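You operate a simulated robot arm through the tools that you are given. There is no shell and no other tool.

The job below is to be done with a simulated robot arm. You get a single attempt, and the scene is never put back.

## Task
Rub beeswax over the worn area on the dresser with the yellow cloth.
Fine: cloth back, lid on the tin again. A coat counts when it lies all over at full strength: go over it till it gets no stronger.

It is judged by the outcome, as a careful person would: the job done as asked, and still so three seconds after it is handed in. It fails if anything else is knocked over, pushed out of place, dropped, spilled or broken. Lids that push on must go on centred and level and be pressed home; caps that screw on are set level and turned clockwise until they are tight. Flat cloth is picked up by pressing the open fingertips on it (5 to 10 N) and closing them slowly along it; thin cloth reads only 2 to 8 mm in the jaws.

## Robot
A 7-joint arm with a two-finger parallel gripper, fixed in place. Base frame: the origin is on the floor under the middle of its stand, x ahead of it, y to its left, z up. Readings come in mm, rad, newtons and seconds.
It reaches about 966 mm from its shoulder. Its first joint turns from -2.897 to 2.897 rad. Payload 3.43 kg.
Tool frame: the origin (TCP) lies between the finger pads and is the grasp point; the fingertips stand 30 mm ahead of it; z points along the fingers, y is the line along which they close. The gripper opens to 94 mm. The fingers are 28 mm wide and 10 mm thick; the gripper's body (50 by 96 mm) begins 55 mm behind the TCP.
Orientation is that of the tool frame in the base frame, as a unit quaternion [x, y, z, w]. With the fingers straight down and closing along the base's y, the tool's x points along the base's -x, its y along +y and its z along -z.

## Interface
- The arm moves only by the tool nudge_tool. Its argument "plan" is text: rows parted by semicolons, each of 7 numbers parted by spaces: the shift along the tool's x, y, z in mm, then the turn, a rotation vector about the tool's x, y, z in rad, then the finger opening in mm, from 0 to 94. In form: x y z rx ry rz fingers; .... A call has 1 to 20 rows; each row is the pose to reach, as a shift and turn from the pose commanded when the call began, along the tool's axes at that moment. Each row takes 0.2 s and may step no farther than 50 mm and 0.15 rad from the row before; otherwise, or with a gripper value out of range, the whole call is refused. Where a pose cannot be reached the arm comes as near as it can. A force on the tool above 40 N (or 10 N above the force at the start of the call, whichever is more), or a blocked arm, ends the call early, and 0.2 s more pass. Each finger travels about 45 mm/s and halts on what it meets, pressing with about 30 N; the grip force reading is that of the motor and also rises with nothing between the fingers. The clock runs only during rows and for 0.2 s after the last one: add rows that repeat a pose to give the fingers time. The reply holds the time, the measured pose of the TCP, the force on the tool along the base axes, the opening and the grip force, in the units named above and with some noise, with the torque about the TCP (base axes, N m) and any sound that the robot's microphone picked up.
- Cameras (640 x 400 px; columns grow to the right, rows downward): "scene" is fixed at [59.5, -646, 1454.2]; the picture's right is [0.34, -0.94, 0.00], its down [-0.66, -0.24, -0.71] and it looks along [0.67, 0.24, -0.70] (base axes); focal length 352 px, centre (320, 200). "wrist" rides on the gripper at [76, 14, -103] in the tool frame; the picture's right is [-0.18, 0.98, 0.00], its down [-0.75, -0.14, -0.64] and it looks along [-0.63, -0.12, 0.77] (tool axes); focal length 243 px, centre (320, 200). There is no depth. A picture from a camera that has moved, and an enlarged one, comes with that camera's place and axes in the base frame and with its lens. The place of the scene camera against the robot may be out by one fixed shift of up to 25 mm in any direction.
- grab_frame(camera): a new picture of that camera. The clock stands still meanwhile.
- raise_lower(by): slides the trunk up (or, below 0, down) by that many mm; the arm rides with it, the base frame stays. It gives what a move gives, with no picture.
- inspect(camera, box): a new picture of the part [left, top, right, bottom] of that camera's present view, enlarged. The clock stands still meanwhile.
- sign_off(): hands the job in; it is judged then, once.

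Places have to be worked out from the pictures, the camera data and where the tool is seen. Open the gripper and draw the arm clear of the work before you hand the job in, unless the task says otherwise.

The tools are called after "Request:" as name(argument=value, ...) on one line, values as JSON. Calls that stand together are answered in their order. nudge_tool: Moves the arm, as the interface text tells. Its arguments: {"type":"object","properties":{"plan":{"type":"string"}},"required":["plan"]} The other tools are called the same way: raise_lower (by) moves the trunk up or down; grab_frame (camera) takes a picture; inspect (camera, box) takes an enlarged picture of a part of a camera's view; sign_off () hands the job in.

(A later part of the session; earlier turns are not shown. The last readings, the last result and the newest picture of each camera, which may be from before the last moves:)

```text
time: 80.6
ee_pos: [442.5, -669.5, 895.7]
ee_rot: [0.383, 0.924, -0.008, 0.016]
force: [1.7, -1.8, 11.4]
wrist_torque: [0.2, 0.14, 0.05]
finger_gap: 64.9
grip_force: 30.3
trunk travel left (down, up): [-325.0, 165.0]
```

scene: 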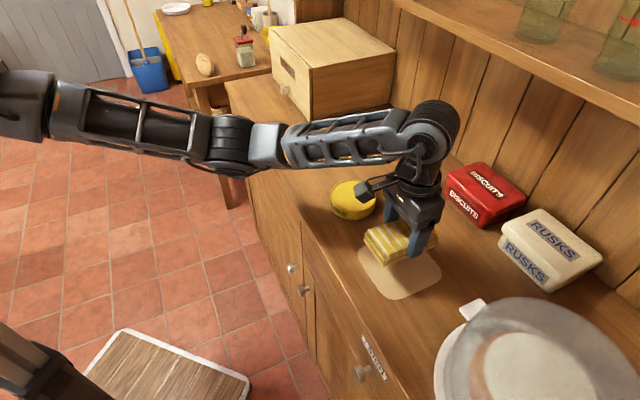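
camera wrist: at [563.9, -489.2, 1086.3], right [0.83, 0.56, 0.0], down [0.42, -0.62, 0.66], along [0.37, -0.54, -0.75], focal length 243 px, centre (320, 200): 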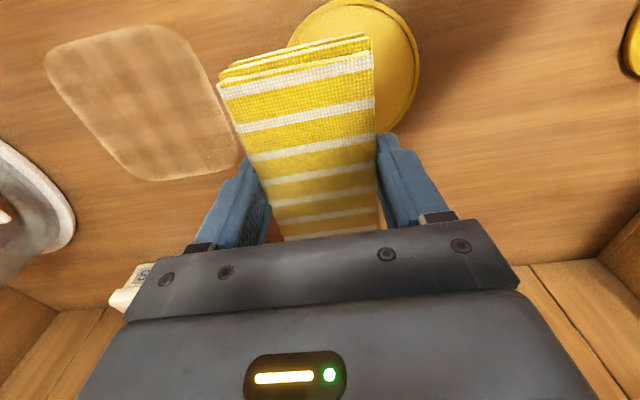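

11.4 N at almost the same commanded height as the other end, so this strip needs almost no compensation. I'll do a full pass there and back along the front strip.

Request:
nudge_tool(plan="0 10 0.1 0 0 0 55; 0 20 0.1 0 0 0 55; 0 30 0.2 0 0 0 55; 0 40 0.3 0 0 0 55; 0 50 0.3 0 0 0 55; 0 60 0.4 0 0 0 55; 0 70 0.5 0 0 0 55; 0 80 0.5 0 0 0 55; 0 90 0.6 0 0 0 55; 0 92 0.6 0 0 0 55; 0 80 0.5 0 0 0 55; 0 70 0.5 0 0 0 55; 0 60 0.4 0 0 0 55; 0 50 0.3 0 0 0 55; 0 40 0.3 0 0 0 55; 0 30 0.2 0 0 0 55; 0 20 0.1 0 0 0 55; 0 10 0.1 0 0 0 55; 0 0 0 0 0 0 55; 0 0 0 0 0 0 55")

Request:
grab_frame(camera="wrist")

Request:
inspect(camera="scene", box=[330, 210, 470, 310])

```text
time: 83.0
ee_pos: [509.2, -606.6, 895.8]
ee_rot: [0.38, 0.925, -0.004, 0.014]
force: [-1.2, 1.1, 12.7]
wrist_torque: [-0.03, 0.34, -0.13]
finger_gap: 65.1
grip_force: 29.7
trunk travel left (down, up): [-325.0, 165.0]
stopped in row 11: the force on the tool passed its limit at 42 N (the readings are from after the stop); the commanded pose is now the measured one
```

```text
taken
camera wrist: at [461.7, -540.6, 996.3], right [0.82, 0.57, 0.01], down [0.42, -0.62, 0.66], along [0.38, -0.54, -0.75], focal length 243 px, centre (320, 200)
```

wrist: 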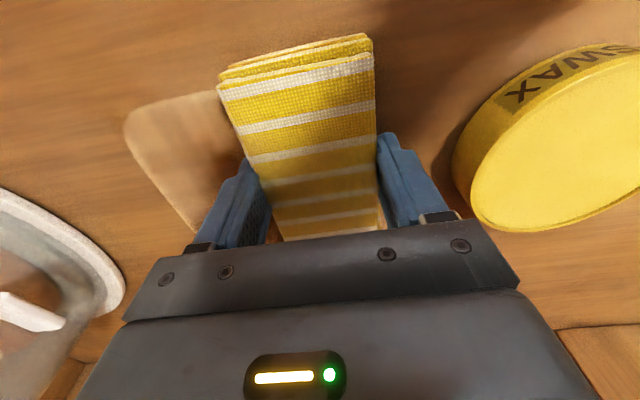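

```text
4.00 times, centred on (400, 260) of scene
camera zoom: at [59.5, -646.0, 1454.2], right [0.34, -0.94, 0.0], down [-0.66, -0.24, -0.71], along [0.67, 0.24, -0.7], focal length 1409 px, centre (0, -40)
```

zoom: 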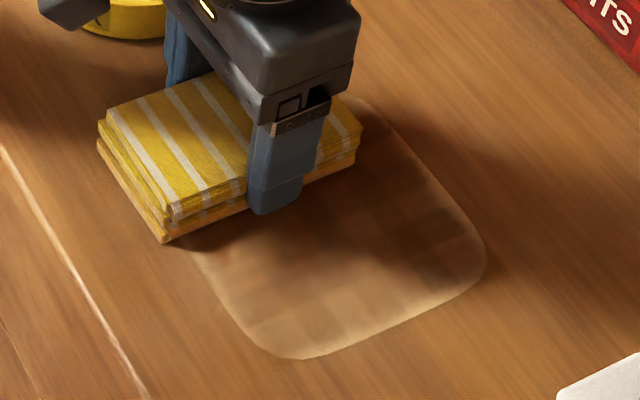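

The stroke toward the tin side drove the force up to 42 N and stopped; it's now 12.7 N, nothing moved, and the front strip looks well coated. I'll shift to the middle strip and stroke toward the far side at this force.

Request:
nudge_tool(plan="-8 0 0.2 0 0 0 55; -16 0 0.4 0 0 0 55; -16 -9 0.4 0 0 0 55; -16 -18 0.3 0 0 0 55; -16 -27 0.3 0 0 0 55; -16 -36 0.2 0 0 0 55; -16 -45 0.2 0 0 0 55; -16 -45 0.2 0 0 0 55")

```text
time: 84.8
ee_pos: [486.7, -651.0, 894.8]
ee_rot: [0.379, 0.925, -0.003, 0.015]
force: [4.6, 5.4, 15.3]
wrist_torque: [-0.09, 0.01, 0.03]
finger_gap: 65.0
grip_force: 30.2
trunk travel left (down, up): [-325.0, 165.0]
```

15 N at mid-patch is steady. I'll continue to the far side.

Request:
nudge_tool(plan="0 -9 -0.2 0 0 0 55; 0 -18 -0.4 0 0 0 55; 0 -27 -0.6 0 0 0 55; 0 -36 -0.8 0 0 0 55; 0 -45 -1 0 0 0 55; 0 -45 -1 0 0 0 55")

```text
time: 86.2
ee_pos: [456.5, -682.7, 895.6]
ee_rot: [0.381, 0.925, -0.003, 0.013]
force: [-0.9, 2.7, 4.8]
wrist_torque: [-0.04, 0.08, 0.0]
finger_gap: 65.0
grip_force: 30.0
trunk travel left (down, up): [-325.0, 165.0]
```

4.8 N at the far edge. I'll press 0.5 mm deeper and stroke back to mid-patch.

Request:
nudge_tool(plan="0 0 0.5 0 0 0 55; 0 9 0.5 0 0 0 55; 0 18 0.5 0 0 0 55; 0 27 0.5 0 0 0 55; 0 36 0.5 0 0 0 55; 0 45 0.5 0 0 0 55; 0 45 0.5 0 0 0 55")

```text
time: 87.8
ee_pos: [488.6, -650.6, 895.1]
ee_rot: [0.379, 0.925, -0.002, 0.015]
force: [-3.9, -3.9, 11.6]
wrist_torque: [-0.24, 0.43, 0.07]
finger_gap: 64.7
grip_force: 29.4
trunk travel left (down, up): [-325.0, 165.0]
```

11.6 N, steady. I'll go on to the tin-side edge along the middle strip.

Request:
nudge_tool(plan="0 9 0 0 0 0 55; 0 18 0 0 0 0 55; 0 27 0 0 0 0 55; 0 36 0 0 0 0 55; 0 44 0 0 0 0 55; 0 44 0 0 0 0 55")

Request:
grab_frame(camera="wrist")

Request:
inspect(camera="scene", box=[330, 210, 470, 310])

```text
time: 89.2
ee_pos: [517.8, -620.8, 895.0]
ee_rot: [0.38, 0.925, -0.004, 0.014]
force: [-6.9, -7.5, 24.1]
wrist_torque: [-0.22, 0.54, 0.02]
finger_gap: 64.7
grip_force: 29.9
trunk travel left (down, up): [-325.0, 165.0]
```

```text
taken
camera wrist: at [472.8, -553.7, 996.1], right [0.82, 0.57, 0.01], down [0.42, -0.62, 0.66], along [0.38, -0.54, -0.75], focal length 243 px, centre (320, 200)
```

wrist: 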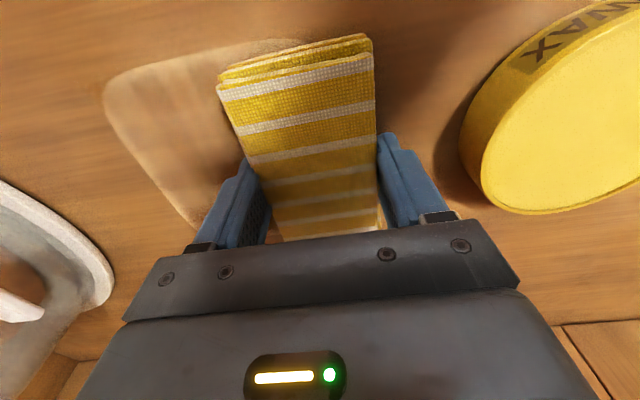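

```text
4.00 times, centred on (400, 260) of scene
camera zoom: at [59.5, -646.0, 1454.2], right [0.34, -0.94, 0.0], down [-0.66, -0.24, -0.71], along [0.67, 0.24, -0.7], focal length 1409 px, centre (0, -40)
```

zoom: 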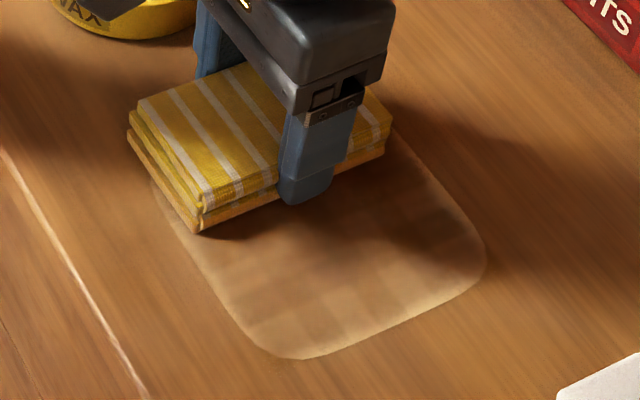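

24 N at the tin edge, so I'll ease off. The far-side and front borders are still paler, so strokes should overshoot more. Next I shift to the back strip (e2≈825) and stroke to mid-patch.

Request:
nudge_tool(plan="0 6 -0.8 0 0 0 55; 0 10 -1 0 0 0 55; -10 10 -0.8 0 0 0 55; -20 10 -0.6 0 0 0 55; -20 0 -0.6 0 0 0 55; -20 -9 -0.6 0 0 0 55; -20 -18 -0.6 0 0 0 55; -20 -27 -0.6 0 0 0 55; -20 -36 -0.7 0 0 0 55; -20 -36 -0.7 0 0 0 55")

```text
time: 91.3
ee_pos: [507.1, -658.5, 895.6]
ee_rot: [0.38, 0.925, -0.003, 0.014]
force: [-0.4, -0.6, 0.0]
wrist_torque: [-0.04, 0.05, -0.02]
finger_gap: 64.9
grip_force: 29.3
trunk travel left (down, up): [-325.0, 165.0]
```

No force at mid back strip, so I went too high. I'll press down 1.3 mm to regain about 10 N.

Request:
nudge_tool(plan="0 0 0.7 0 0 0 55; 0 0 1.4 0 0 0 55; 0 0 1.4 0 0 0 55")

```text
time: 92.2
ee_pos: [507.3, -659.1, 895.8]
ee_rot: [0.379, 0.925, -0.003, 0.014]
force: [-0.1, 0.6, 4.1]
wrist_torque: [0.09, 0.35, 0.01]
finger_gap: 64.7
grip_force: 29.8
trunk travel left (down, up): [-325.0, 165.0]
```

4 N, slightly front-heavy. I'll add 0.5 mm, tilt back a touch, and stroke the back strip to the far side with overshoot.

Request:
nudge_tool(plan="0 0 0.5 0 0.008 0 55; 0 -9 0.4 0 0.008 0 55; 0 -18 0.2 0 0.008 0 55; 0 -27 0 0 0.008 0 55; 0 -36 -0.2 0 0.008 0 55; 0 -36 -0.2 0 0.008 0 55")

```text
time: 93.5
ee_pos: [481.1, -685.1, 894.7]
ee_rot: [0.379, 0.925, -0.002, 0.011]
force: [6.4, 5.2, 19.1]
wrist_torque: [-0.2, 0.0, 0.07]
finger_gap: 64.7
grip_force: 30.0
trunk travel left (down, up): [-325.0, 165.0]
```

19 N; I'll continue to the far edge with a slightly rising path.

Request:
nudge_tool(plan="0 -8 -0.5 0 0 0 55; 0 -16 -0.9 0 0 0 55; 0 -24 -1.2 0 0 0 55; 0 -30 -1.4 0 0 0 55; 0 -30 -1.4 0 0 0 55")

```text
time: 94.8
ee_pos: [460.1, -705.7, 894.8]
ee_rot: [0.381, 0.925, -0.003, 0.01]
force: [1.5, 2.9, 7.2]
wrist_torque: [-0.1, 0.06, -0.03]
finger_gap: 64.9
grip_force: 29.5
trunk travel left (down, up): [-325.0, 165.0]
```

7 N at the far edge (e1=-174). I'll rub along that edge toward the front.

Request:
nudge_tool(plan="9 0 -0.1 0 0 0 55; 18 0 -0.3 0 0 0 55; 27 0 -0.5 0 0 0 55; 36 0 -0.7 0 0 0 55; 45 0 -0.9 0 0 0 55; 45 0 -0.9 0 0 0 55")

Request:
inspect(camera="scene", box=[330, 210, 470, 310])

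Request:
grab_frame(camera="wrist")

```text
time: 96.2
ee_pos: [427.8, -674.9, 894.5]
ee_rot: [0.379, 0.925, -0.002, 0.011]
force: [1.8, -2.0, 9.3]
wrist_torque: [-0.23, 0.24, 0.07]
finger_gap: 65.0
grip_force: 29.9
trunk travel left (down, up): [-325.0, 165.0]
```

```text
4.00 times, centred on (400, 260) of scene
camera zoom: at [59.5, -646.0, 1454.2], right [0.34, -0.94, 0.0], down [-0.66, -0.24, -0.71], along [0.67, 0.24, -0.7], focal length 1409 px, centre (0, -40)
```

zoom: 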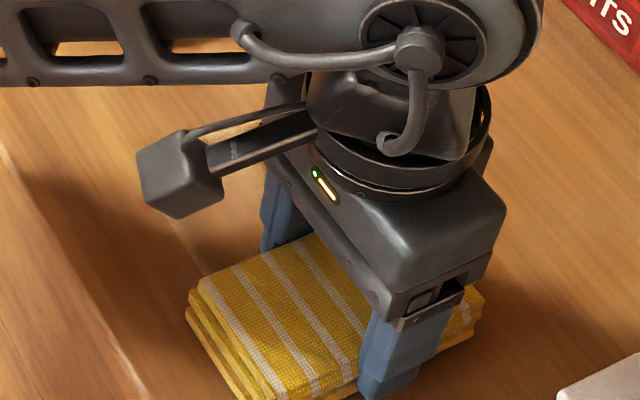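

```text
taken
camera wrist: at [382.4, -609.3, 996.9], right [0.82, 0.57, 0.01], down [0.43, -0.62, 0.66], along [0.38, -0.54, -0.75], focal length 243 px, centre (320, 200)
```

wrist: 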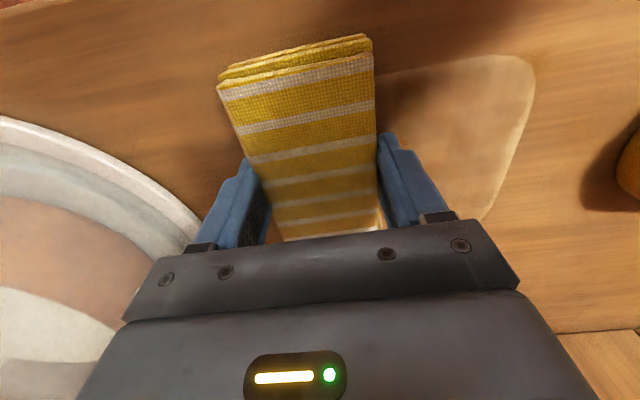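

9.3 N at the front far corner (e1=-175, e2=780). I'll stroke along the front edge toward the tin side.

Request:
nudge_tool(plan="0 9 0 0 0 0 55; 0 18 -0.1 0 0 0 55; 0 27 -0.1 0 0 0 55; 0 36 -0.2 0 0 0 55; 0 45 -0.2 0 0 0 55; 0 54 -0.3 0 0 0 55; 0 54 -0.3 0 0 0 55")

```text
time: 97.8
ee_pos: [466.2, -635.7, 895.3]
ee_rot: [0.379, 0.925, 0.0, 0.01]
force: [-0.2, 0.9, 0.0]
wrist_torque: [0.0, 0.03, 0.03]
finger_gap: 64.8
grip_force: 29.8
trunk travel left (down, up): [-325.0, 165.0]
```

Contact was lost; I'll lower 1.2 mm and read.

Request:
nudge_tool(plan="0 0 0.6 0 0 0 55; 0 0 1.2 0 0 0 55; 0 0 1.2 0 0 0 55")

```text
time: 98.5
ee_pos: [465.9, -636.6, 894.9]
ee_rot: [0.379, 0.925, -0.001, 0.01]
force: [-0.4, 0.2, -0.1]
wrist_torque: [0.03, 0.0, -0.07]
finger_gap: 64.9
grip_force: 30.3
trunk travel left (down, up): [-325.0, 165.0]
```

Still free at z 894.9; another 1.2 mm down.

Request:
nudge_tool(plan="0 0 0.6 0 0 0 55; 0 0 1.2 0 0 0 55; 0 0 1.2 0 0 0 55")

```text
time: 99.3
ee_pos: [464.8, -634.5, 895.9]
ee_rot: [0.38, 0.925, -0.002, 0.011]
force: [1.2, -0.6, 5.6]
wrist_torque: [0.1, 0.37, 0.0]
finger_gap: 64.9
grip_force: 30.4
trunk travel left (down, up): [-325.0, 165.0]
```

5.6 N but front-end heavy. I'll tilt back by 0.01 with 0.5 mm more press to flatten the contact.

Request:
nudge_tool(plan="0 0 0.4 0 0.01 0 55; 0 0 0.7 0 0.01 0 55; 0 0 0.7 0 0.01 0 55")

```text
time: 100.2
ee_pos: [466.4, -635.5, 895.9]
ee_rot: [0.38, 0.925, 0.0, 0.007]
force: [0.8, -1.8, 22.7]
wrist_torque: [-0.76, -0.33, 0.0]
finger_gap: 65.0
grip_force: 29.6
trunk travel left (down, up): [-325.0, 165.0]
```

Now the contact is nearly even at 22.7 N. I'll ease 0.9 mm and stroke on to the tin-side edge.

Request:
nudge_tool(plan="0 0 -0.7 0 -0.003 0 55; 0 9 -0.8 0 -0.003 0 55; 0 18 -0.8 0 -0.003 0 55; 0 27 -0.8 0 -0.003 0 55; 0 36 -0.9 0 -0.003 0 55; 0 45 -0.9 0 -0.003 0 55; 0 45 -0.9 0 -0.003 0 55")

```text
time: 101.8
ee_pos: [499.4, -603.3, 894.3]
ee_rot: [0.379, 0.925, -0.001, 0.008]
force: [-5.1, -6.4, 23.3]
wrist_torque: [-0.57, 0.52, -0.02]
finger_gap: 65.0
grip_force: 30.3
trunk travel left (down, up): [-325.0, 165.0]
```

23 N; I'll ease 0.8 mm, move 10 mm past the tin-side edge and rub along it toward the back.

Request:
nudge_tool(plan="0 5 -0.6 0 0 0 55; 0 10 -1 0 0 0 55; -9 10 -1 0 0 0 55; -18 10 -0.9 0 0 0 55; -27 10 -0.8 0 0 0 55; -36 10 -0.7 0 0 0 55; -45 10 -0.6 0 0 0 55; -52 10 -0.5 0 0 0 55; -52 10 -0.5 0 0 0 55")

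Request:
inspect(camera="scene", box=[330, 210, 470, 310])

Request:
grab_frame(camera="wrist")

```text
time: 103.8
ee_pos: [542.7, -633.9, 896.5]
ee_rot: [0.38, 0.925, 0.0, 0.006]
force: [-0.5, 0.0, -1.0]
wrist_torque: [-0.01, 0.01, 0.01]
finger_gap: 64.8
grip_force: 29.7
trunk travel left (down, up): [-325.0, 165.0]
```

```text
4.00 times, centred on (400, 260) of scene
camera zoom: at [59.5, -646.0, 1454.2], right [0.34, -0.94, 0.0], down [-0.66, -0.24, -0.71], along [0.67, 0.24, -0.7], focal length 1409 px, centre (0, -40)
```

zoom: 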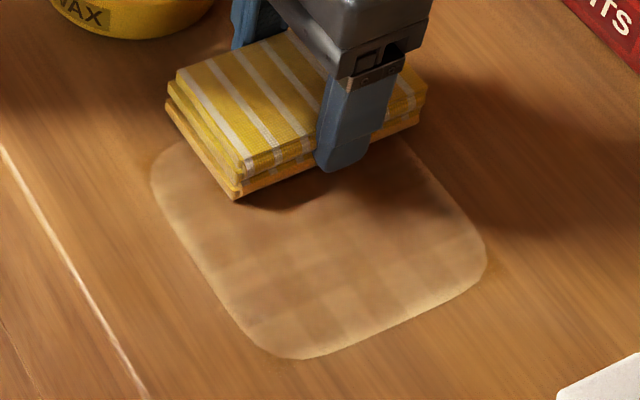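

```text
taken
camera wrist: at [498.4, -568.5, 999.2], right [0.82, 0.57, 0.01], down [0.43, -0.63, 0.65], along [0.38, -0.53, -0.76], focal length 243 px, centre (320, 200)
```

wrist: 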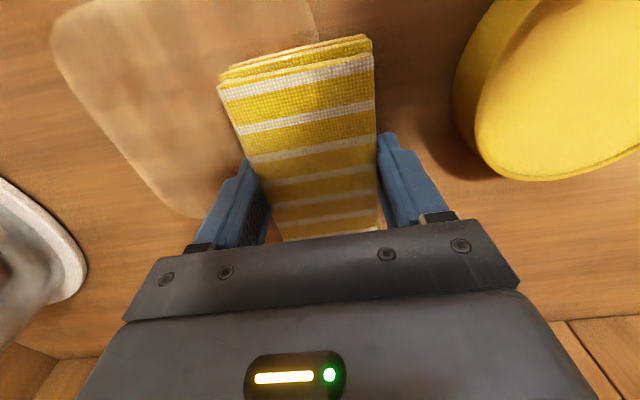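

The coat is evening out, but the force keeps dropping out and the far and front borders are still paler. I'll lift, go back over the tin for a reload and take a clear look at the patch.

Request:
nudge_tool(plan="0 0 -10 0 0 0 55; 0 0 -45 0 0 0 55; 0 20 -85 0 0 0 55; 0 60 -90 0 0 0 55; 1 95 -90 0 -0.04 0 55; 2.6 130 -90 0 -0.085 0 55; 2.6 130 -90 0 -0.085 0 55")

Request:
inspect(camera="scene", box=[330, 210, 470, 310])

Request:
grab_frame(camera="wrist")

```text
time: 105.3
ee_pos: [631.2, -541.9, 986.6]
ee_rot: [0.38, 0.924, -0.016, 0.047]
force: [0.3, 0.0, -0.3]
wrist_torque: [-0.03, 0.04, 0.01]
finger_gap: 64.6
grip_force: 30.4
trunk travel left (down, up): [-325.0, 165.0]
```

```text
4.00 times, centred on (400, 260) of scene
camera zoom: at [59.5, -646.0, 1454.2], right [0.34, -0.94, 0.0], down [-0.66, -0.24, -0.71], along [0.67, 0.24, -0.7], focal length 1409 px, centre (0, -40)
```

zoom: 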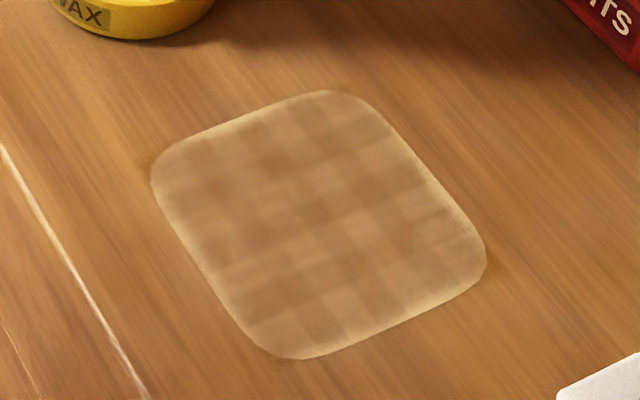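

```text
taken
camera wrist: at [580.1, -470.4, 1081.6], right [0.82, 0.57, 0.02], down [0.39, -0.59, 0.71], along [0.42, -0.58, -0.7], focal length 243 px, centre (320, 200)
```

wrist: 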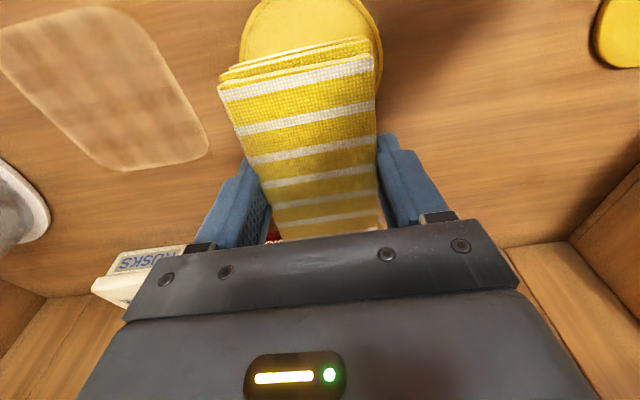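

The patch looks the same as before the second round of rubbing, so the coat is either saturated or no wax was going on. I'll take a high-zoom baseline of the coat and of the pad's underside edge.

Request:
inspect(camera="scene", box=[350, 225, 446, 305])

Request:
inspect(camera="wrist", box=[0, 0, 220, 180])

Request:
inspect(camera="wrist", box=[200, 0, 410, 130])

Request:
inspect(camera="scene", box=[330, 140, 420, 220])

```text
5.00 times, centred on (398, 265) of scene
camera zoom: at [59.5, -646.0, 1454.2], right [0.34, -0.94, 0.0], down [-0.66, -0.24, -0.71], along [0.67, 0.24, -0.7], focal length 1762 px, centre (-70, -125)
```

zoom: 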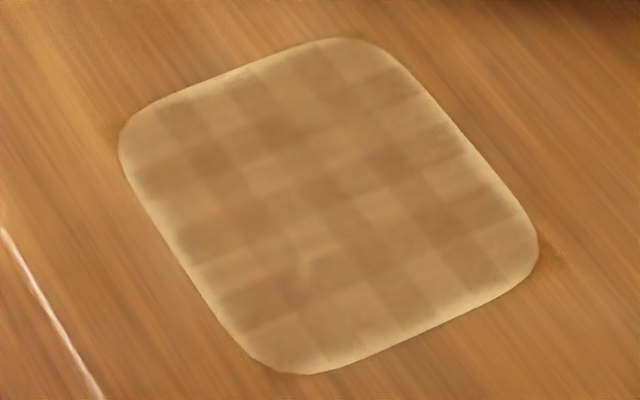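

```text
2.22 times, centred on (110, 90) of wrist
camera zoom: at [580.1, -470.4, 1081.6], right [0.82, 0.57, 0.02], down [0.39, -0.59, 0.71], along [0.42, -0.58, -0.7], focal length 539 px, centre (787, 444)
```

zoom: 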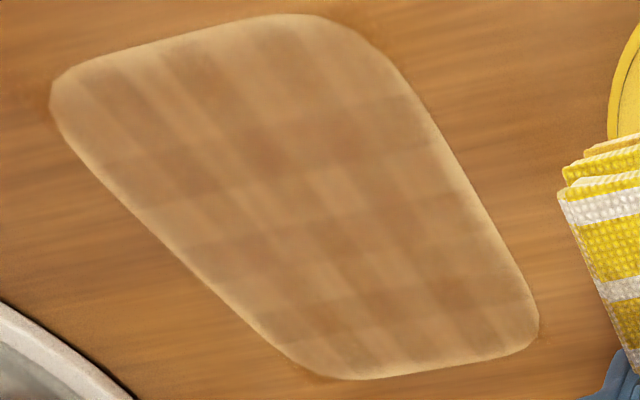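

```text
3.05 times, centred on (305, 65) of wrist
camera zoom: at [580.1, -470.4, 1081.6], right [0.82, 0.57, 0.02], down [0.39, -0.59, 0.71], along [0.42, -0.58, -0.7], focal length 739 px, centre (366, 611)
```

zoom: 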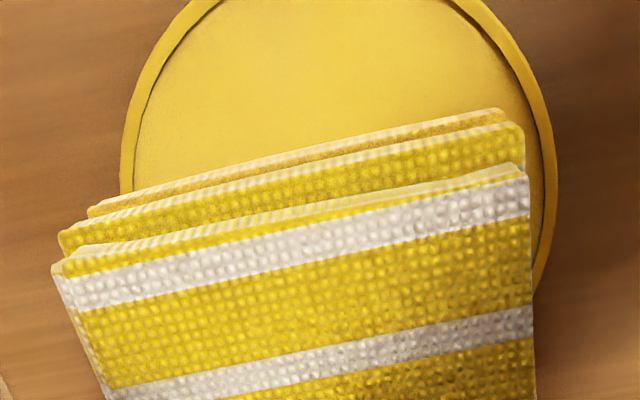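

```text
5.00 times, centred on (375, 180) of scene
camera zoom: at [59.5, -646.0, 1454.2], right [0.34, -0.94, 0.0], down [-0.66, -0.24, -0.71], along [0.67, 0.24, -0.7], focal length 1762 px, centre (45, 300)
```

zoom: 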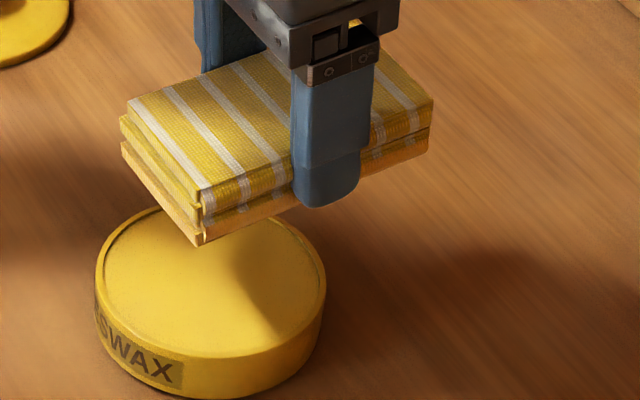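

The lower layer is still uniformly amber. The coat's regular plaid might just be how overlapping cells are drawn, so I'll zoom closer in quarters to judge whether any cells are really weaker.

Request:
inspect(camera="scene", box=[355, 228, 405, 262])

Request:
inspect(camera="scene", box=[395, 232, 445, 266])

Request:
inspect(camera="scene", box=[360, 262, 410, 302])

Request:
inspect(camera="scene", box=[395, 258, 445, 298])

```text
11.76 times, centred on (380, 245) of scene
camera zoom: at [59.5, -646.0, 1454.2], right [0.34, -0.94, 0.0], down [-0.66, -0.24, -0.71], along [0.67, 0.24, -0.7], focal length 4145 px, centre (-386, -329)
```

zoom: 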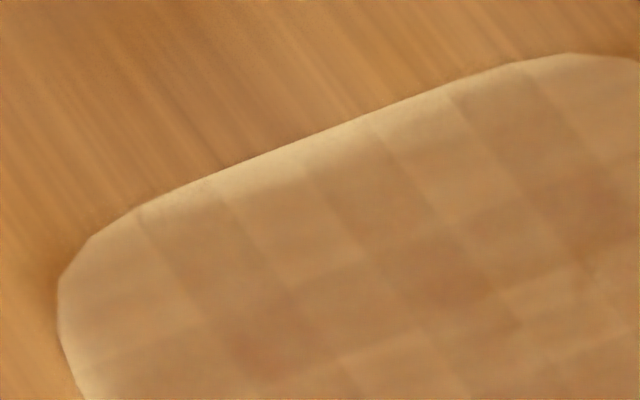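

```text
11.76 times, centred on (420, 249) of scene
camera zoom: at [59.5, -646.0, 1454.2], right [0.34, -0.94, 0.0], down [-0.66, -0.24, -0.71], along [0.67, 0.24, -0.7], focal length 4145 px, centre (-856, -376)
```

zoom: 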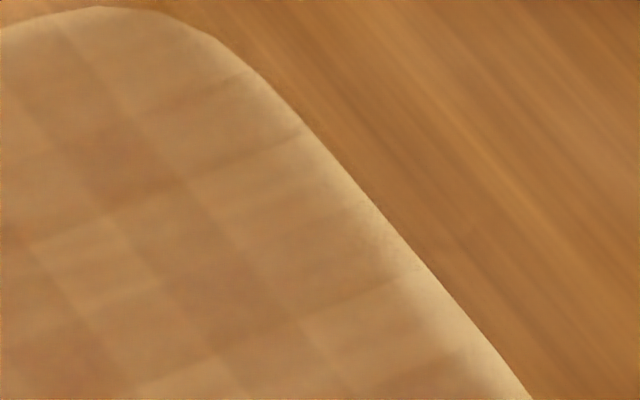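

```text
10.00 times, centred on (385, 282) of scene
camera zoom: at [59.5, -646.0, 1454.2], right [0.34, -0.94, 0.0], down [-0.66, -0.24, -0.71], along [0.67, 0.24, -0.7], focal length 3523 px, centre (-330, -620)
```

zoom: 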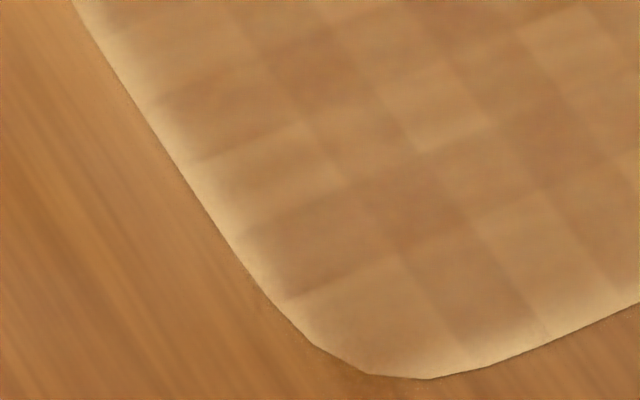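

```text
10.00 times, centred on (420, 278) of scene
camera zoom: at [59.5, -646.0, 1454.2], right [0.34, -0.94, 0.0], down [-0.66, -0.24, -0.71], along [0.67, 0.24, -0.7], focal length 3523 px, centre (-680, -580)
```

zoom: 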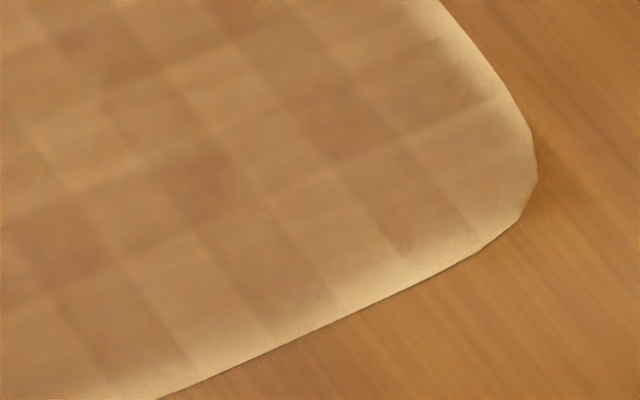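

The closer views show a perfectly regular gingham, with single, double and quadruple overlaps of equal cells, reaching even past the rounded corners. That suggests every cell is at the same strength. To be sure it can get no stronger, I'll reload once more and make another full pass, then compare with these baselines.

Request:
nudge_tool(plan="2 0 20 0 0 0 55; 4 0 40 0 0 0 55; 5.4 0 54 0 0 0 55; 5.4 0 54 0 0 0 55")

Request:
inspect(camera="wrist", box=[200, 0, 410, 130])

```text
time: 106.3
ee_pos: [630.5, -538.9, 931.9]
ee_rot: [0.38, 0.924, -0.016, 0.045]
force: [0.1, 0.8, -1.0]
wrist_torque: [-0.02, 0.05, 0.02]
finger_gap: 64.6
grip_force: 30.6
trunk travel left (down, up): [-325.0, 165.0]
```

```text
3.05 times, centred on (305, 65) of wrist
camera zoom: at [578.9, -468.5, 1027.5], right [0.82, 0.57, 0.02], down [0.39, -0.59, 0.71], along [0.42, -0.58, -0.7], focal length 739 px, centre (366, 611)
```

zoom: 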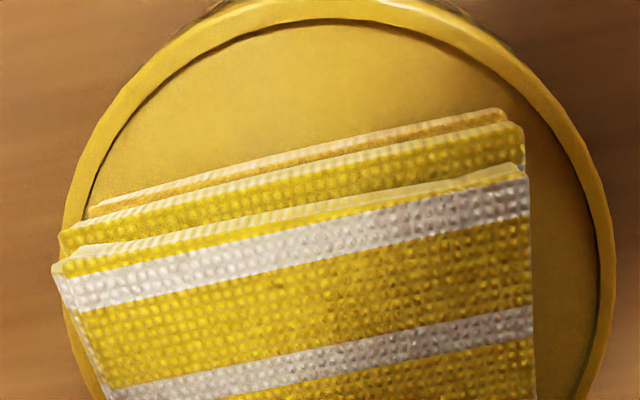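

The pad's left corner is close to the inner rim, so I'll shift 5 mm toward +tool-y and lower onto the wax.

Request:
nudge_tool(plan="0 5 0 0 0 0 55; 0.1 5 1 0 0 0 55; 0.2 5 2 0 0 0 55; 0.3 5 3 0 0 0 55; 0.3 5 3 0 0 0 55")

```text
time: 107.5
ee_pos: [633.8, -536.1, 929.4]
ee_rot: [0.378, 0.924, -0.016, 0.047]
force: [0.1, -0.1, -0.3]
wrist_torque: [0.0, 0.01, -0.01]
finger_gap: 65.0
grip_force: 29.8
trunk travel left (down, up): [-325.0, 165.0]
```

No contact yet at 929.4; I'll step down further.

Request:
nudge_tool(plan="0.1 0 1 0 0 0 55; 0.2 0 2 0 0 0 55; 0.3 0 2.7 0 0 0 55; 0.3 0 2.7 0 0 0 55")

```text
time: 108.5
ee_pos: [634.4, -535.0, 928.7]
ee_rot: [0.379, 0.924, -0.017, 0.048]
force: [1.0, -3.5, 25.2]
wrist_torque: [0.63, 1.18, 0.07]
finger_gap: 64.9
grip_force: 29.9
trunk travel left (down, up): [-325.0, 165.0]
```

25 N on the wax. I'll ease to about 12 N, wiggle gently, and then look at the colour.

Request:
nudge_tool(plan="0 0 -1 0 0 0 55; 0 1.5 -1 0 0 0 55; 0 3 -0.8 0 0 0 55; 0 0 -0.8 0 0 0 55; 0 -2 -0.8 0 0 0 55; 0 0 -0.8 0 0 0 55; 0 0 -0.8 0 0 0 55")

Request:
inspect(camera="scene", box=[320, 140, 410, 220])

```text
time: 110.2
ee_pos: [633.6, -534.7, 928.5]
ee_rot: [0.379, 0.924, -0.016, 0.046]
force: [3.6, 0.2, 22.6]
wrist_torque: [0.9, 0.87, -0.22]
finger_gap: 65.2
grip_force: 30.3
trunk travel left (down, up): [-325.0, 165.0]
```

```text
5.00 times, centred on (365, 180) of scene
camera zoom: at [59.5, -646.0, 1454.2], right [0.34, -0.94, 0.0], down [-0.66, -0.24, -0.71], along [0.67, 0.24, -0.7], focal length 1762 px, centre (95, 300)
```

zoom: 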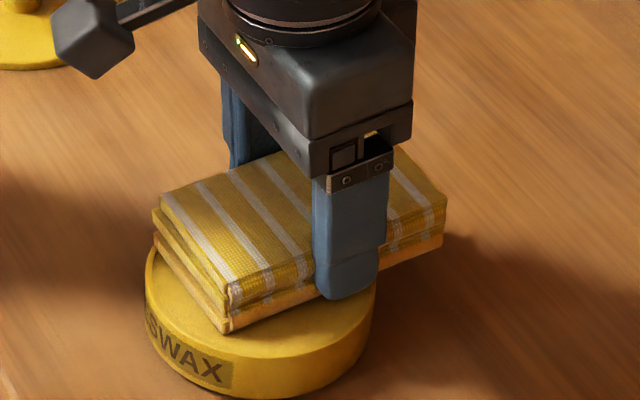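

The cloth is loaded. I'll lift, level and return to the front tin-side corner of the patch.

Request:
nudge_tool(plan="-1 0 -10 0 0 0 55; -4 0 -40 0 0 0 55; -5.6 0 -57 0 0.03 0 55; 8 -40 -58 0 0.07 0 55; 20 -75 -59 0 0.07 0 55; 30 -110 -60 0 0.07 0 55; 36 -135 -55 0 0.07 0 55; 38.5 -135 -30 0 0.07 0 55; 40 -135 -5 0 0.07 0 55; 42 -135 17 0 0.07 0 55; 42 -135 17 0 0.07 0 55")

```text
time: 112.5
ee_pos: [511.4, -602.1, 904.7]
ee_rot: [0.38, 0.925, -0.003, 0.014]
force: [-0.4, -0.3, -1.2]
wrist_torque: [-0.03, -0.02, 0.03]
finger_gap: 64.9
grip_force: 29.9
trunk travel left (down, up): [-325.0, 165.0]
```

The pad is just above the front tin-side corner (e1=-64, e2=787). I'll creep down to contact.

Request:
nudge_tool(plan="0 0 2 0 0 0 55; 0 0 4 0 0 0 55; 0 0 6 0 0 0 55; 0 0 7 0 0 0 55; 0 0 7 0 0 0 55")

```text
time: 113.8
ee_pos: [511.2, -601.9, 899.1]
ee_rot: [0.38, 0.925, -0.003, 0.014]
force: [-0.1, 0.0, -0.8]
wrist_torque: [0.0, 0.0, -0.02]
finger_gap: 65.2
grip_force: 30.5
trunk travel left (down, up): [-325.0, 165.0]
```

Free at 899; I'll continue in 1 mm steps.

Request:
nudge_tool(plan="0 0 1 0 0 0 55; 0 0 2 0 0 0 55; 0 0 3 0 0 0 55; 0 0 3.5 0 0 0 55; 0 0 3.5 0 0 0 55")

```text
time: 115.0
ee_pos: [510.9, -603.6, 894.8]
ee_rot: [0.379, 0.925, -0.002, 0.014]
force: [-0.5, -1.6, 3.8]
wrist_torque: [0.15, 0.16, 0.07]
finger_gap: 65.2
grip_force: 29.9
trunk travel left (down, up): [-325.0, 165.0]
```

Contact at 3.8 N, slightly front-heavy. I'll flatten by 0.006, press 0.9 mm and stroke the front strip toward the far side.

Request:
nudge_tool(plan="0 0 0.9 0 0.006 0 55; 0 -9 0.9 0 0.006 0 55; 0 -18 0.9 0 0.006 0 55; 0 -27 0.9 0 0.006 0 55; 0 -36 0.9 0 0.006 0 55; 0 -45 0.9 0 0.006 0 55; 0 -54 0.9 0 0.006 0 55; 0 -54 0.9 0 0.006 0 55")

```text
time: 116.8
ee_pos: [473.0, -640.1, 894.7]
ee_rot: [0.379, 0.925, -0.001, 0.011]
force: [5.9, 5.0, 18.4]
wrist_torque: [0.16, -0.14, 0.01]
finger_gap: 65.0
grip_force: 29.9
trunk travel left (down, up): [-325.0, 165.0]
```

18 N, well centred. I'll continue to the far edge with overshoot, easing a little.

Request:
nudge_tool(plan="0 -9 -0.3 0 0 0 55; 0 -18 -0.5 0 0 0 55; 0 -27 -0.7 0 0 0 55; 0 -36 -0.9 0 0 0 55; 0 -45 -1 0 0 0 55; 0 -54 -1.1 0 0 0 55; 0 -54 -1.1 0 0 0 55")

```text
time: 118.3
ee_pos: [433.2, -678.4, 894.3]
ee_rot: [0.38, 0.925, -0.001, 0.012]
force: [2.8, 3.2, 14.5]
wrist_torque: [0.23, 0.1, -0.05]
finger_gap: 65.0
grip_force: 29.7
trunk travel left (down, up): [-325.0, 165.0]
```

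14.5 N at the far front corner. I'll rub along the far edge toward the back.

Request:
nudge_tool(plan="-9 0 0.1 0 0 0 55; -18 0 0.2 0 0 0 55; -27 0 0.3 0 0 0 55; -36 0 0.4 0 0 0 55; -45 0 0.5 0 0 0 55; -45 0 0.5 0 0 0 55")

```text
time: 119.8
ee_pos: [466.0, -710.2, 896.2]
ee_rot: [0.38, 0.925, -0.002, 0.011]
force: [0.7, -0.5, 1.0]
wrist_torque: [-0.01, 0.0, 0.04]
finger_gap: 65.3
grip_force: 30.5
trunk travel left (down, up): [-325.0, 165.0]
```

Only 1 N at the far back corner. I'll press 1 mm and stroke back along the far edge and out again.

Request:
nudge_tool(plan="0 0 1 0 0 0 55; 9 0 0.9 0 0 0 55; 18 0 0.7 0 0 0 55; 27 0 0.5 0 0 0 55; 18 0 0.7 0 0 0 55; 9 0 0.9 0 0 0 55; 0 0 1.1 0 0 0 55; 0 0 1.1 0 0 0 55")

```text
time: 121.5
ee_pos: [466.6, -710.1, 894.2]
ee_rot: [0.38, 0.925, -0.002, 0.012]
force: [-3.5, 6.5, 12.8]
wrist_torque: [0.29, 0.22, -0.04]
finger_gap: 65.3
grip_force: 29.7
trunk travel left (down, up): [-325.0, 165.0]
```

12.8 N at the far back corner. I'll stroke the back strip toward the tin side.

Request:
nudge_tool(plan="0 9 0 0 0 0 55; 0 18 0.1 0 0 0 55; 0 27 0.2 0 0 0 55; 0 36 0.3 0 0 0 55; 0 45 0.4 0 0 0 55; 0 54 0.5 0 0 0 55; 0 54 0.5 0 0 0 55")

```text
time: 123.2
ee_pos: [504.5, -673.8, 894.9]
ee_rot: [0.381, 0.925, -0.002, 0.012]
force: [-7.7, -9.3, 25.0]
wrist_torque: [-0.03, 0.28, -0.03]
finger_gap: 65.4
grip_force: 30.3
trunk travel left (down, up): [-325.0, 165.0]
```

25 N at mid-strip, so I'll ease 1 mm and go on to the tin-side back corner.

Request:
nudge_tool(plan="0 9 -0.8 0 0 0 55; 0 18 -0.9 0 0 0 55; 0 27 -0.9 0 0 0 55; 0 36 -0.8 0 0 0 55; 0 45 -0.7 0 0 0 55; 0 54 -0.6 0 0 0 55; 0 54 -0.6 0 0 0 55")

```text
time: 124.8
ee_pos: [542.6, -633.6, 894.1]
ee_rot: [0.38, 0.925, -0.002, 0.011]
force: [-5.1, -7.4, 20.1]
wrist_torque: [-0.13, 0.23, -0.03]
finger_gap: 65.0
grip_force: 29.7
trunk travel left (down, up): [-325.0, 165.0]
```

20 N at the tin-side back corner. I'll rub along the tin-side edge to the front and back to the middle.

Request:
nudge_tool(plan="9 0 -0.5 0 0 0 55; 18 0 -0.8 0 0 0 55; 27 0 -1 0 0 0 55; 36 0 -1.2 0 0 0 55; 45 0 -1.4 0 0 0 55; 45 0 -1.4 0 0 0 55")

```text
time: 126.2
ee_pos: [512.2, -604.9, 895.5]
ee_rot: [0.381, 0.925, -0.002, 0.011]
force: [4.0, -2.9, 12.0]
wrist_torque: [0.1, -0.02, 0.03]
finger_gap: 65.1
grip_force: 29.8
trunk travel left (down, up): [-325.0, 165.0]
```

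12 N, steady. Now back to the middle strip and across it toward the far side.

Request:
nudge_tool(plan="-11 0 0.1 0 0 0 55; -22 0 0.2 0 0 0 55; -22 -9 0.3 0 0 0 55; -22 -18 0.3 0 0 0 55; -22 -27 0.3 0 0 0 55; -22 -36 0.3 0 0 0 55; -22 -45 0.3 0 0 0 55; -22 -54 0.3 0 0 0 55; -22 -54 0.3 0 0 0 55")

```text
time: 128.2
ee_pos: [488.4, -656.5, 894.4]
ee_rot: [0.379, 0.925, -0.001, 0.01]
force: [1.1, 3.6, 5.5]
wrist_torque: [0.19, 0.04, -0.05]
finger_gap: 64.8
grip_force: 29.9
trunk travel left (down, up): [-325.0, 165.0]
```

5.5 N mid-patch. I'll press 0.5 mm more and finish the middle strip out to the far edge and back.

Request:
nudge_tool(plan="0 0 0.5 0 0 0 55; 0 -9 0.5 0 0 0 55; 0 -18 0.4 0 0 0 55; 0 -27 0.3 0 0 0 55; 0 -36 0.2 0 0 0 55; 0 -45 0.1 0 0 0 55; 0 -54 0 0 0 0 55; 0 -45 0 0 0 0 55; 0 -36 0 0 0 0 55; 0 -27 0.1 0 0 0 55; 0 -18 0.1 0 0 0 55; 0 -9 0.2 0 0 0 55; 0 0 0.2 0 0 0 55; 0 0 0.2 0 0 0 55")

```text
time: 131.2
ee_pos: [490.7, -657.0, 895.5]
ee_rot: [0.379, 0.926, -0.001, 0.01]
force: [-0.8, -0.5, 3.3]
wrist_torque: [-0.11, 0.02, -0.09]
finger_gap: 65.2
grip_force: 29.9
trunk travel left (down, up): [-325.0, 165.0]
```

3 N mid-patch. I'll press 0.8 mm and finish this strip to the tin side, then lift clear and compare with the baseline.

Request:
nudge_tool(plan="0 0 0.8 0 0 0 55; 0 9 0.8 0 0 0 55; 0 18 0.7 0 0 0 55; 0 27 0.6 0 0 0 55; 0 36 0.5 0 0 0 55; 0 45 0.4 0 0 0 55; 0 54 0.3 0 0 0 55; 0 54 -10 0 0 0 55; 0 54 -45 0 0 0 55; 0 70 -90 0 0 0 55; 0 110 -90 0 0 0 55; 0 150 -90 0 0 0 55; 0 190 -90 0 0 0 55; 0 190 -90 0 0 0 55")

Request:
inspect(camera="scene", box=[350, 225, 446, 305])

Request:
inspect(camera="scene", box=[360, 262, 410, 302])

Request:
inspect(camera="scene", box=[395, 258, 445, 298])

Request:
grab_frame(camera="wrist")

```text
time: 134.2
ee_pos: [619.1, -522.6, 982.9]
ee_rot: [0.38, 0.925, -0.002, 0.011]
force: [-0.2, 0.6, -0.6]
wrist_torque: [-0.03, 0.02, -0.02]
finger_gap: 65.4
grip_force: 29.8
trunk travel left (down, up): [-325.0, 165.0]
```

```text
5.00 times, centred on (398, 265) of scene
camera zoom: at [59.5, -646.0, 1454.2], right [0.34, -0.94, 0.0], down [-0.66, -0.24, -0.71], along [0.67, 0.24, -0.7], focal length 1762 px, centre (-70, -125)
```

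zoom: 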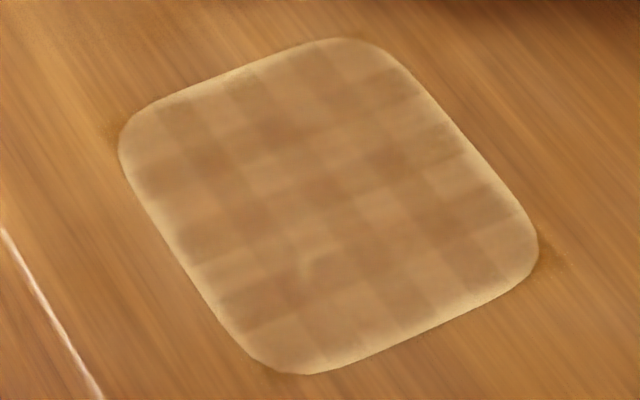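

```text
10.00 times, centred on (385, 282) of scene
camera zoom: at [59.5, -646.0, 1454.2], right [0.34, -0.94, 0.0], down [-0.66, -0.24, -0.71], along [0.67, 0.24, -0.7], focal length 3523 px, centre (-330, -620)
```

zoom: 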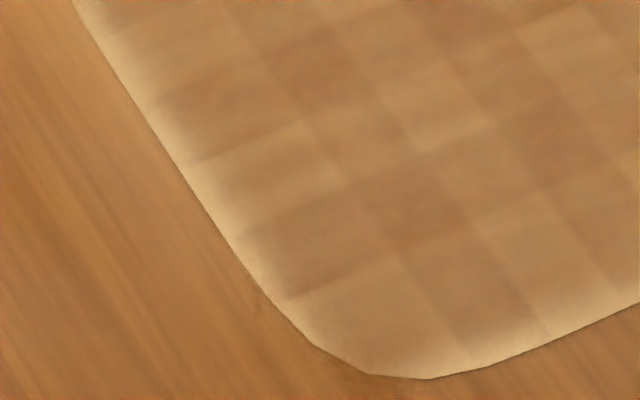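

```text
10.00 times, centred on (420, 278) of scene
camera zoom: at [59.5, -646.0, 1454.2], right [0.34, -0.94, 0.0], down [-0.66, -0.24, -0.71], along [0.67, 0.24, -0.7], focal length 3523 px, centre (-680, -580)
```

zoom: 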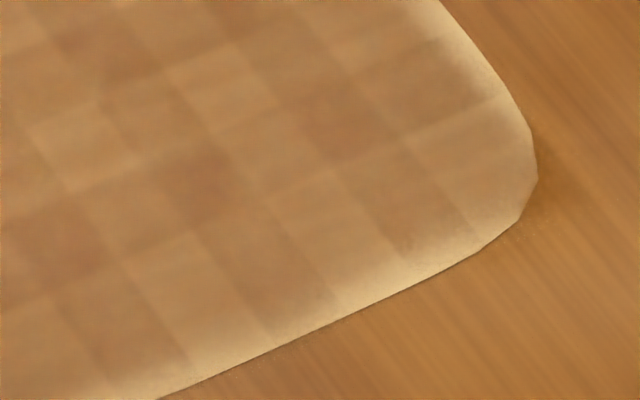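

```text
taken
camera wrist: at [574.1, -456.9, 1085.1], right [0.82, 0.57, 0.01], down [0.42, -0.62, 0.66], along [0.38, -0.54, -0.75], focal length 243 px, centre (320, 200)
```

wrist: 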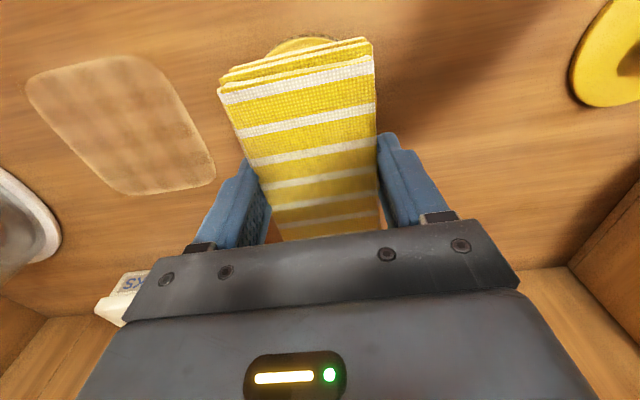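

The coat is identical to the baseline after a fresh load and a full pass, so it gets no stronger. Now I'll take the cloth back above its original place at (703,-417.7), turned to its original angle.

Request:
nudge_tool(plan="4 34 0 0 0 0.03 55; 7 67 0 0 0 0.06 55; 11 100 0 0 0 0.093 55; 14 133.6 0 0 0 0.093 55; 14 133.6 20 0 0 0.093 55; 14 133.6 45 0 0 0.093 55; 14 133.6 45 0 0 0.093 55")

Request:
inspect(camera="scene", box=[270, 100, 390, 200])

Request:
grab_frame(camera="wrist")

```text
time: 135.8
ee_pos: [705.4, -414.7, 941.9]
ee_rot: [0.421, 0.907, -0.001, 0.01]
force: [-0.1, 0.4, 0.0]
wrist_torque: [0.0, -0.01, 0.02]
finger_gap: 65.4
grip_force: 30.0
trunk travel left (down, up): [-325.0, 165.0]
```

```text
4.00 times, centred on (330, 150) of scene
camera zoom: at [59.5, -646.0, 1454.2], right [0.34, -0.94, 0.0], down [-0.66, -0.24, -0.71], along [0.67, 0.24, -0.7], focal length 1409 px, centre (280, 400)
```

zoom: 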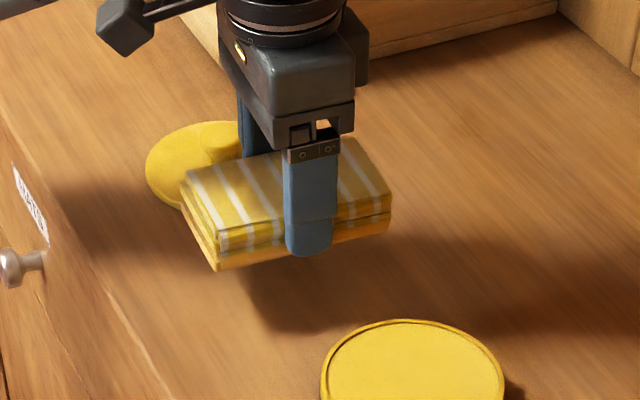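

```text
taken
camera wrist: at [666.6, -344.6, 1042.9], right [0.87, 0.49, 0.01], down [0.36, -0.66, 0.66], along [0.33, -0.57, -0.75], focal length 243 px, centre (320, 200)
```

wrist: 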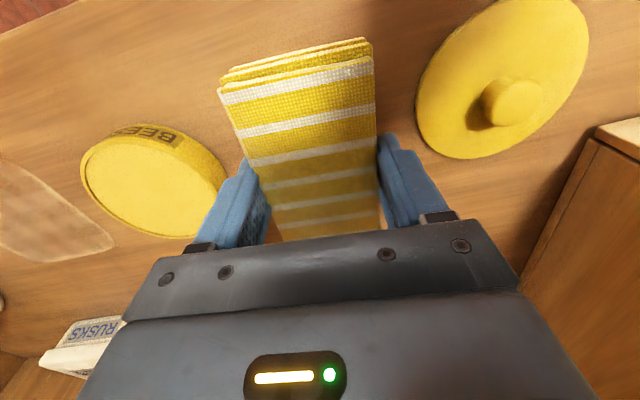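

I'm 4 mm off along the short side, so I'll correct that and lower to just above the surface.

Request:
nudge_tool(plan="-0.8 -3.8 10 0 0 0 55; -0.8 -3.8 25 0 0 0 55; -0.4 -3.8 38 0 0 0 55; -0.4 -3.8 42 0 0 0 55; -0.4 -3.8 42 0 0 0 55")

```text
time: 136.9
ee_pos: [705.6, -417.8, 900.1]
ee_rot: [0.423, 0.906, -0.002, 0.011]
force: [0.2, -0.2, -0.7]
wrist_torque: [0.02, 0.01, -0.01]
finger_gap: 65.4
grip_force: 29.9
trunk travel left (down, up): [-325.0, 165.0]
```

No contact at 900; I'll creep down gently until it sits.

Request:
nudge_tool(plan="1 0 1 0 0 0 55; 1 0 2 0 0 0 55; 1 0 3 0 0 0 55; 1 0 3.5 0 0 0 55; 1 0 3.5 0 0 0 55")

```text
time: 138.2
ee_pos: [703.9, -415.9, 896.4]
ee_rot: [0.422, 0.907, -0.001, 0.011]
force: [0.1, -1.6, 0.0]
wrist_torque: [-0.01, -0.03, 0.0]
finger_gap: 65.5
grip_force: 30.4
trunk travel left (down, up): [-325.0, 165.0]
```

Still free at 896.4; I'll take another couple of mm in small steps.

Request:
nudge_tool(plan="0 0 0.8 0 0 0 55; 0 0 1.6 0 0 0 55; 0 0 2.2 0 0 0 55; 0 0 2.2 0 0 0 55")

```text
time: 139.2
ee_pos: [702.9, -417.1, 893.4]
ee_rot: [0.421, 0.907, -0.002, 0.012]
force: [2.4, 3.5, 23.4]
wrist_torque: [0.5, 1.02, -0.19]
finger_gap: 65.4
grip_force: 30.1
trunk travel left (down, up): [-325.0, 165.0]
```

23 N: it's seated at (703,-417). I'll ease the pressure off and open the fingers gradually.

Request:
nudge_tool(plan="0 0 -1 0 0 0 60; 0 0 -1.8 0 0 0 64; 0 0 -1.8 0 0 0 68; 0 0 -1.8 0 0 0 74; 0 0 -1.8 0 0 0 84; 0 0 -1.8 0 0 0 94; 0 0 -1.8 0 0 0 94")

Request:
inspect(camera="scene", box=[270, 100, 390, 200])

```text
time: 140.8
ee_pos: [703.5, -417.5, 893.6]
ee_rot: [0.423, 0.906, -0.002, 0.011]
force: [-0.2, 0.6, -0.1]
wrist_torque: [0.04, 0.02, -0.02]
finger_gap: 94.2
grip_force: 0.0
trunk travel left (down, up): [-325.0, 165.0]
```

```text
4.00 times, centred on (330, 150) of scene
camera zoom: at [59.5, -646.0, 1454.2], right [0.34, -0.94, 0.0], down [-0.66, -0.24, -0.71], along [0.67, 0.24, -0.7], focal length 1409 px, centre (280, 400)
```

zoom: 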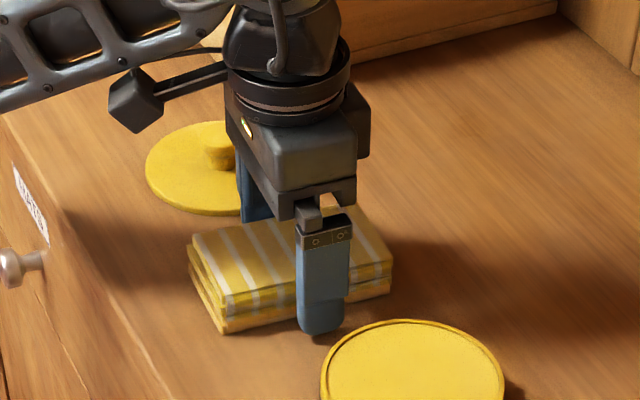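

The cloth is back in place. I'll raise straight up and level the tool.

Request:
nudge_tool(plan="0 0 -5 0 0 0 94; 0 0 -25 0 0 0 94; -1 0 -60 0 0.01 0 94; -2 0 -100 0 0.023 0 94; -2 0 -100 0 0.023 0 94")

Request:
grab_frame(camera="wrist")

Request:
grab_frame(camera="scene")

```text
time: 141.9
ee_pos: [702.2, -417.9, 996.0]
ee_rot: [0.422, 0.907, 0.004, 0.001]
force: [0.5, -0.6, -0.6]
wrist_torque: [-0.01, 0.0, 0.03]
finger_gap: 93.9
grip_force: 0.0
trunk travel left (down, up): [-325.0, 165.0]
```

```text
taken
camera wrist: at [664.5, -350.6, 1099.1], right [0.87, 0.49, 0.01], down [0.37, -0.67, 0.64], along [0.32, -0.55, -0.77], focal length 243 px, centre (320, 200)
```

wrist: 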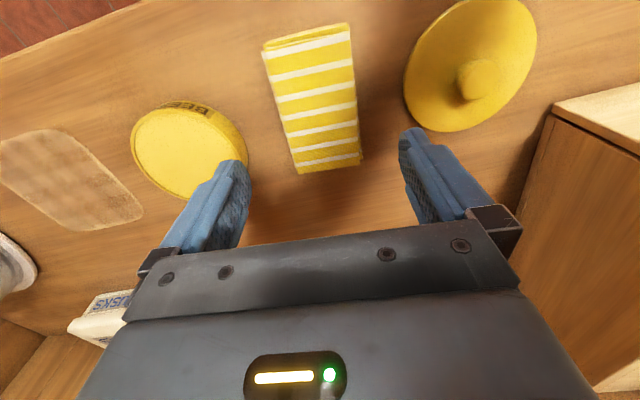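

```text
taken
```

scene: 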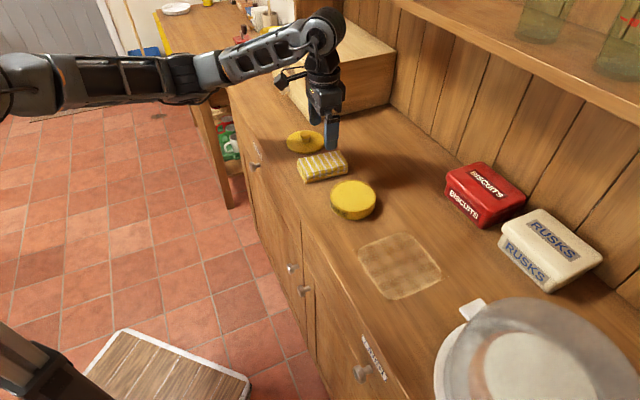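

The cloth lies back where it was, and the patch coat is even. I'll take out the small residual tilt and move above the lid at (798.5,-332.5).

Request:
nudge_tool(plan="1 43 0 0.008 -0.002 0 94; 2 86 0 0.008 -0.002 0 94; 3.3 129 0 0.008 -0.002 0 94; 3.3 129 0 0.008 -0.002 0 94")

```text
time: 142.9
ee_pos: [801.3, -331.2, 994.0]
ee_rot: [0.423, 0.906, -0.001, 0.0]
force: [-0.3, 0.8, 0.1]
wrist_torque: [-0.01, 0.0, 0.01]
finger_gap: 94.2
grip_force: 0.0
trunk travel left (down, up): [-325.0, 165.0]
```

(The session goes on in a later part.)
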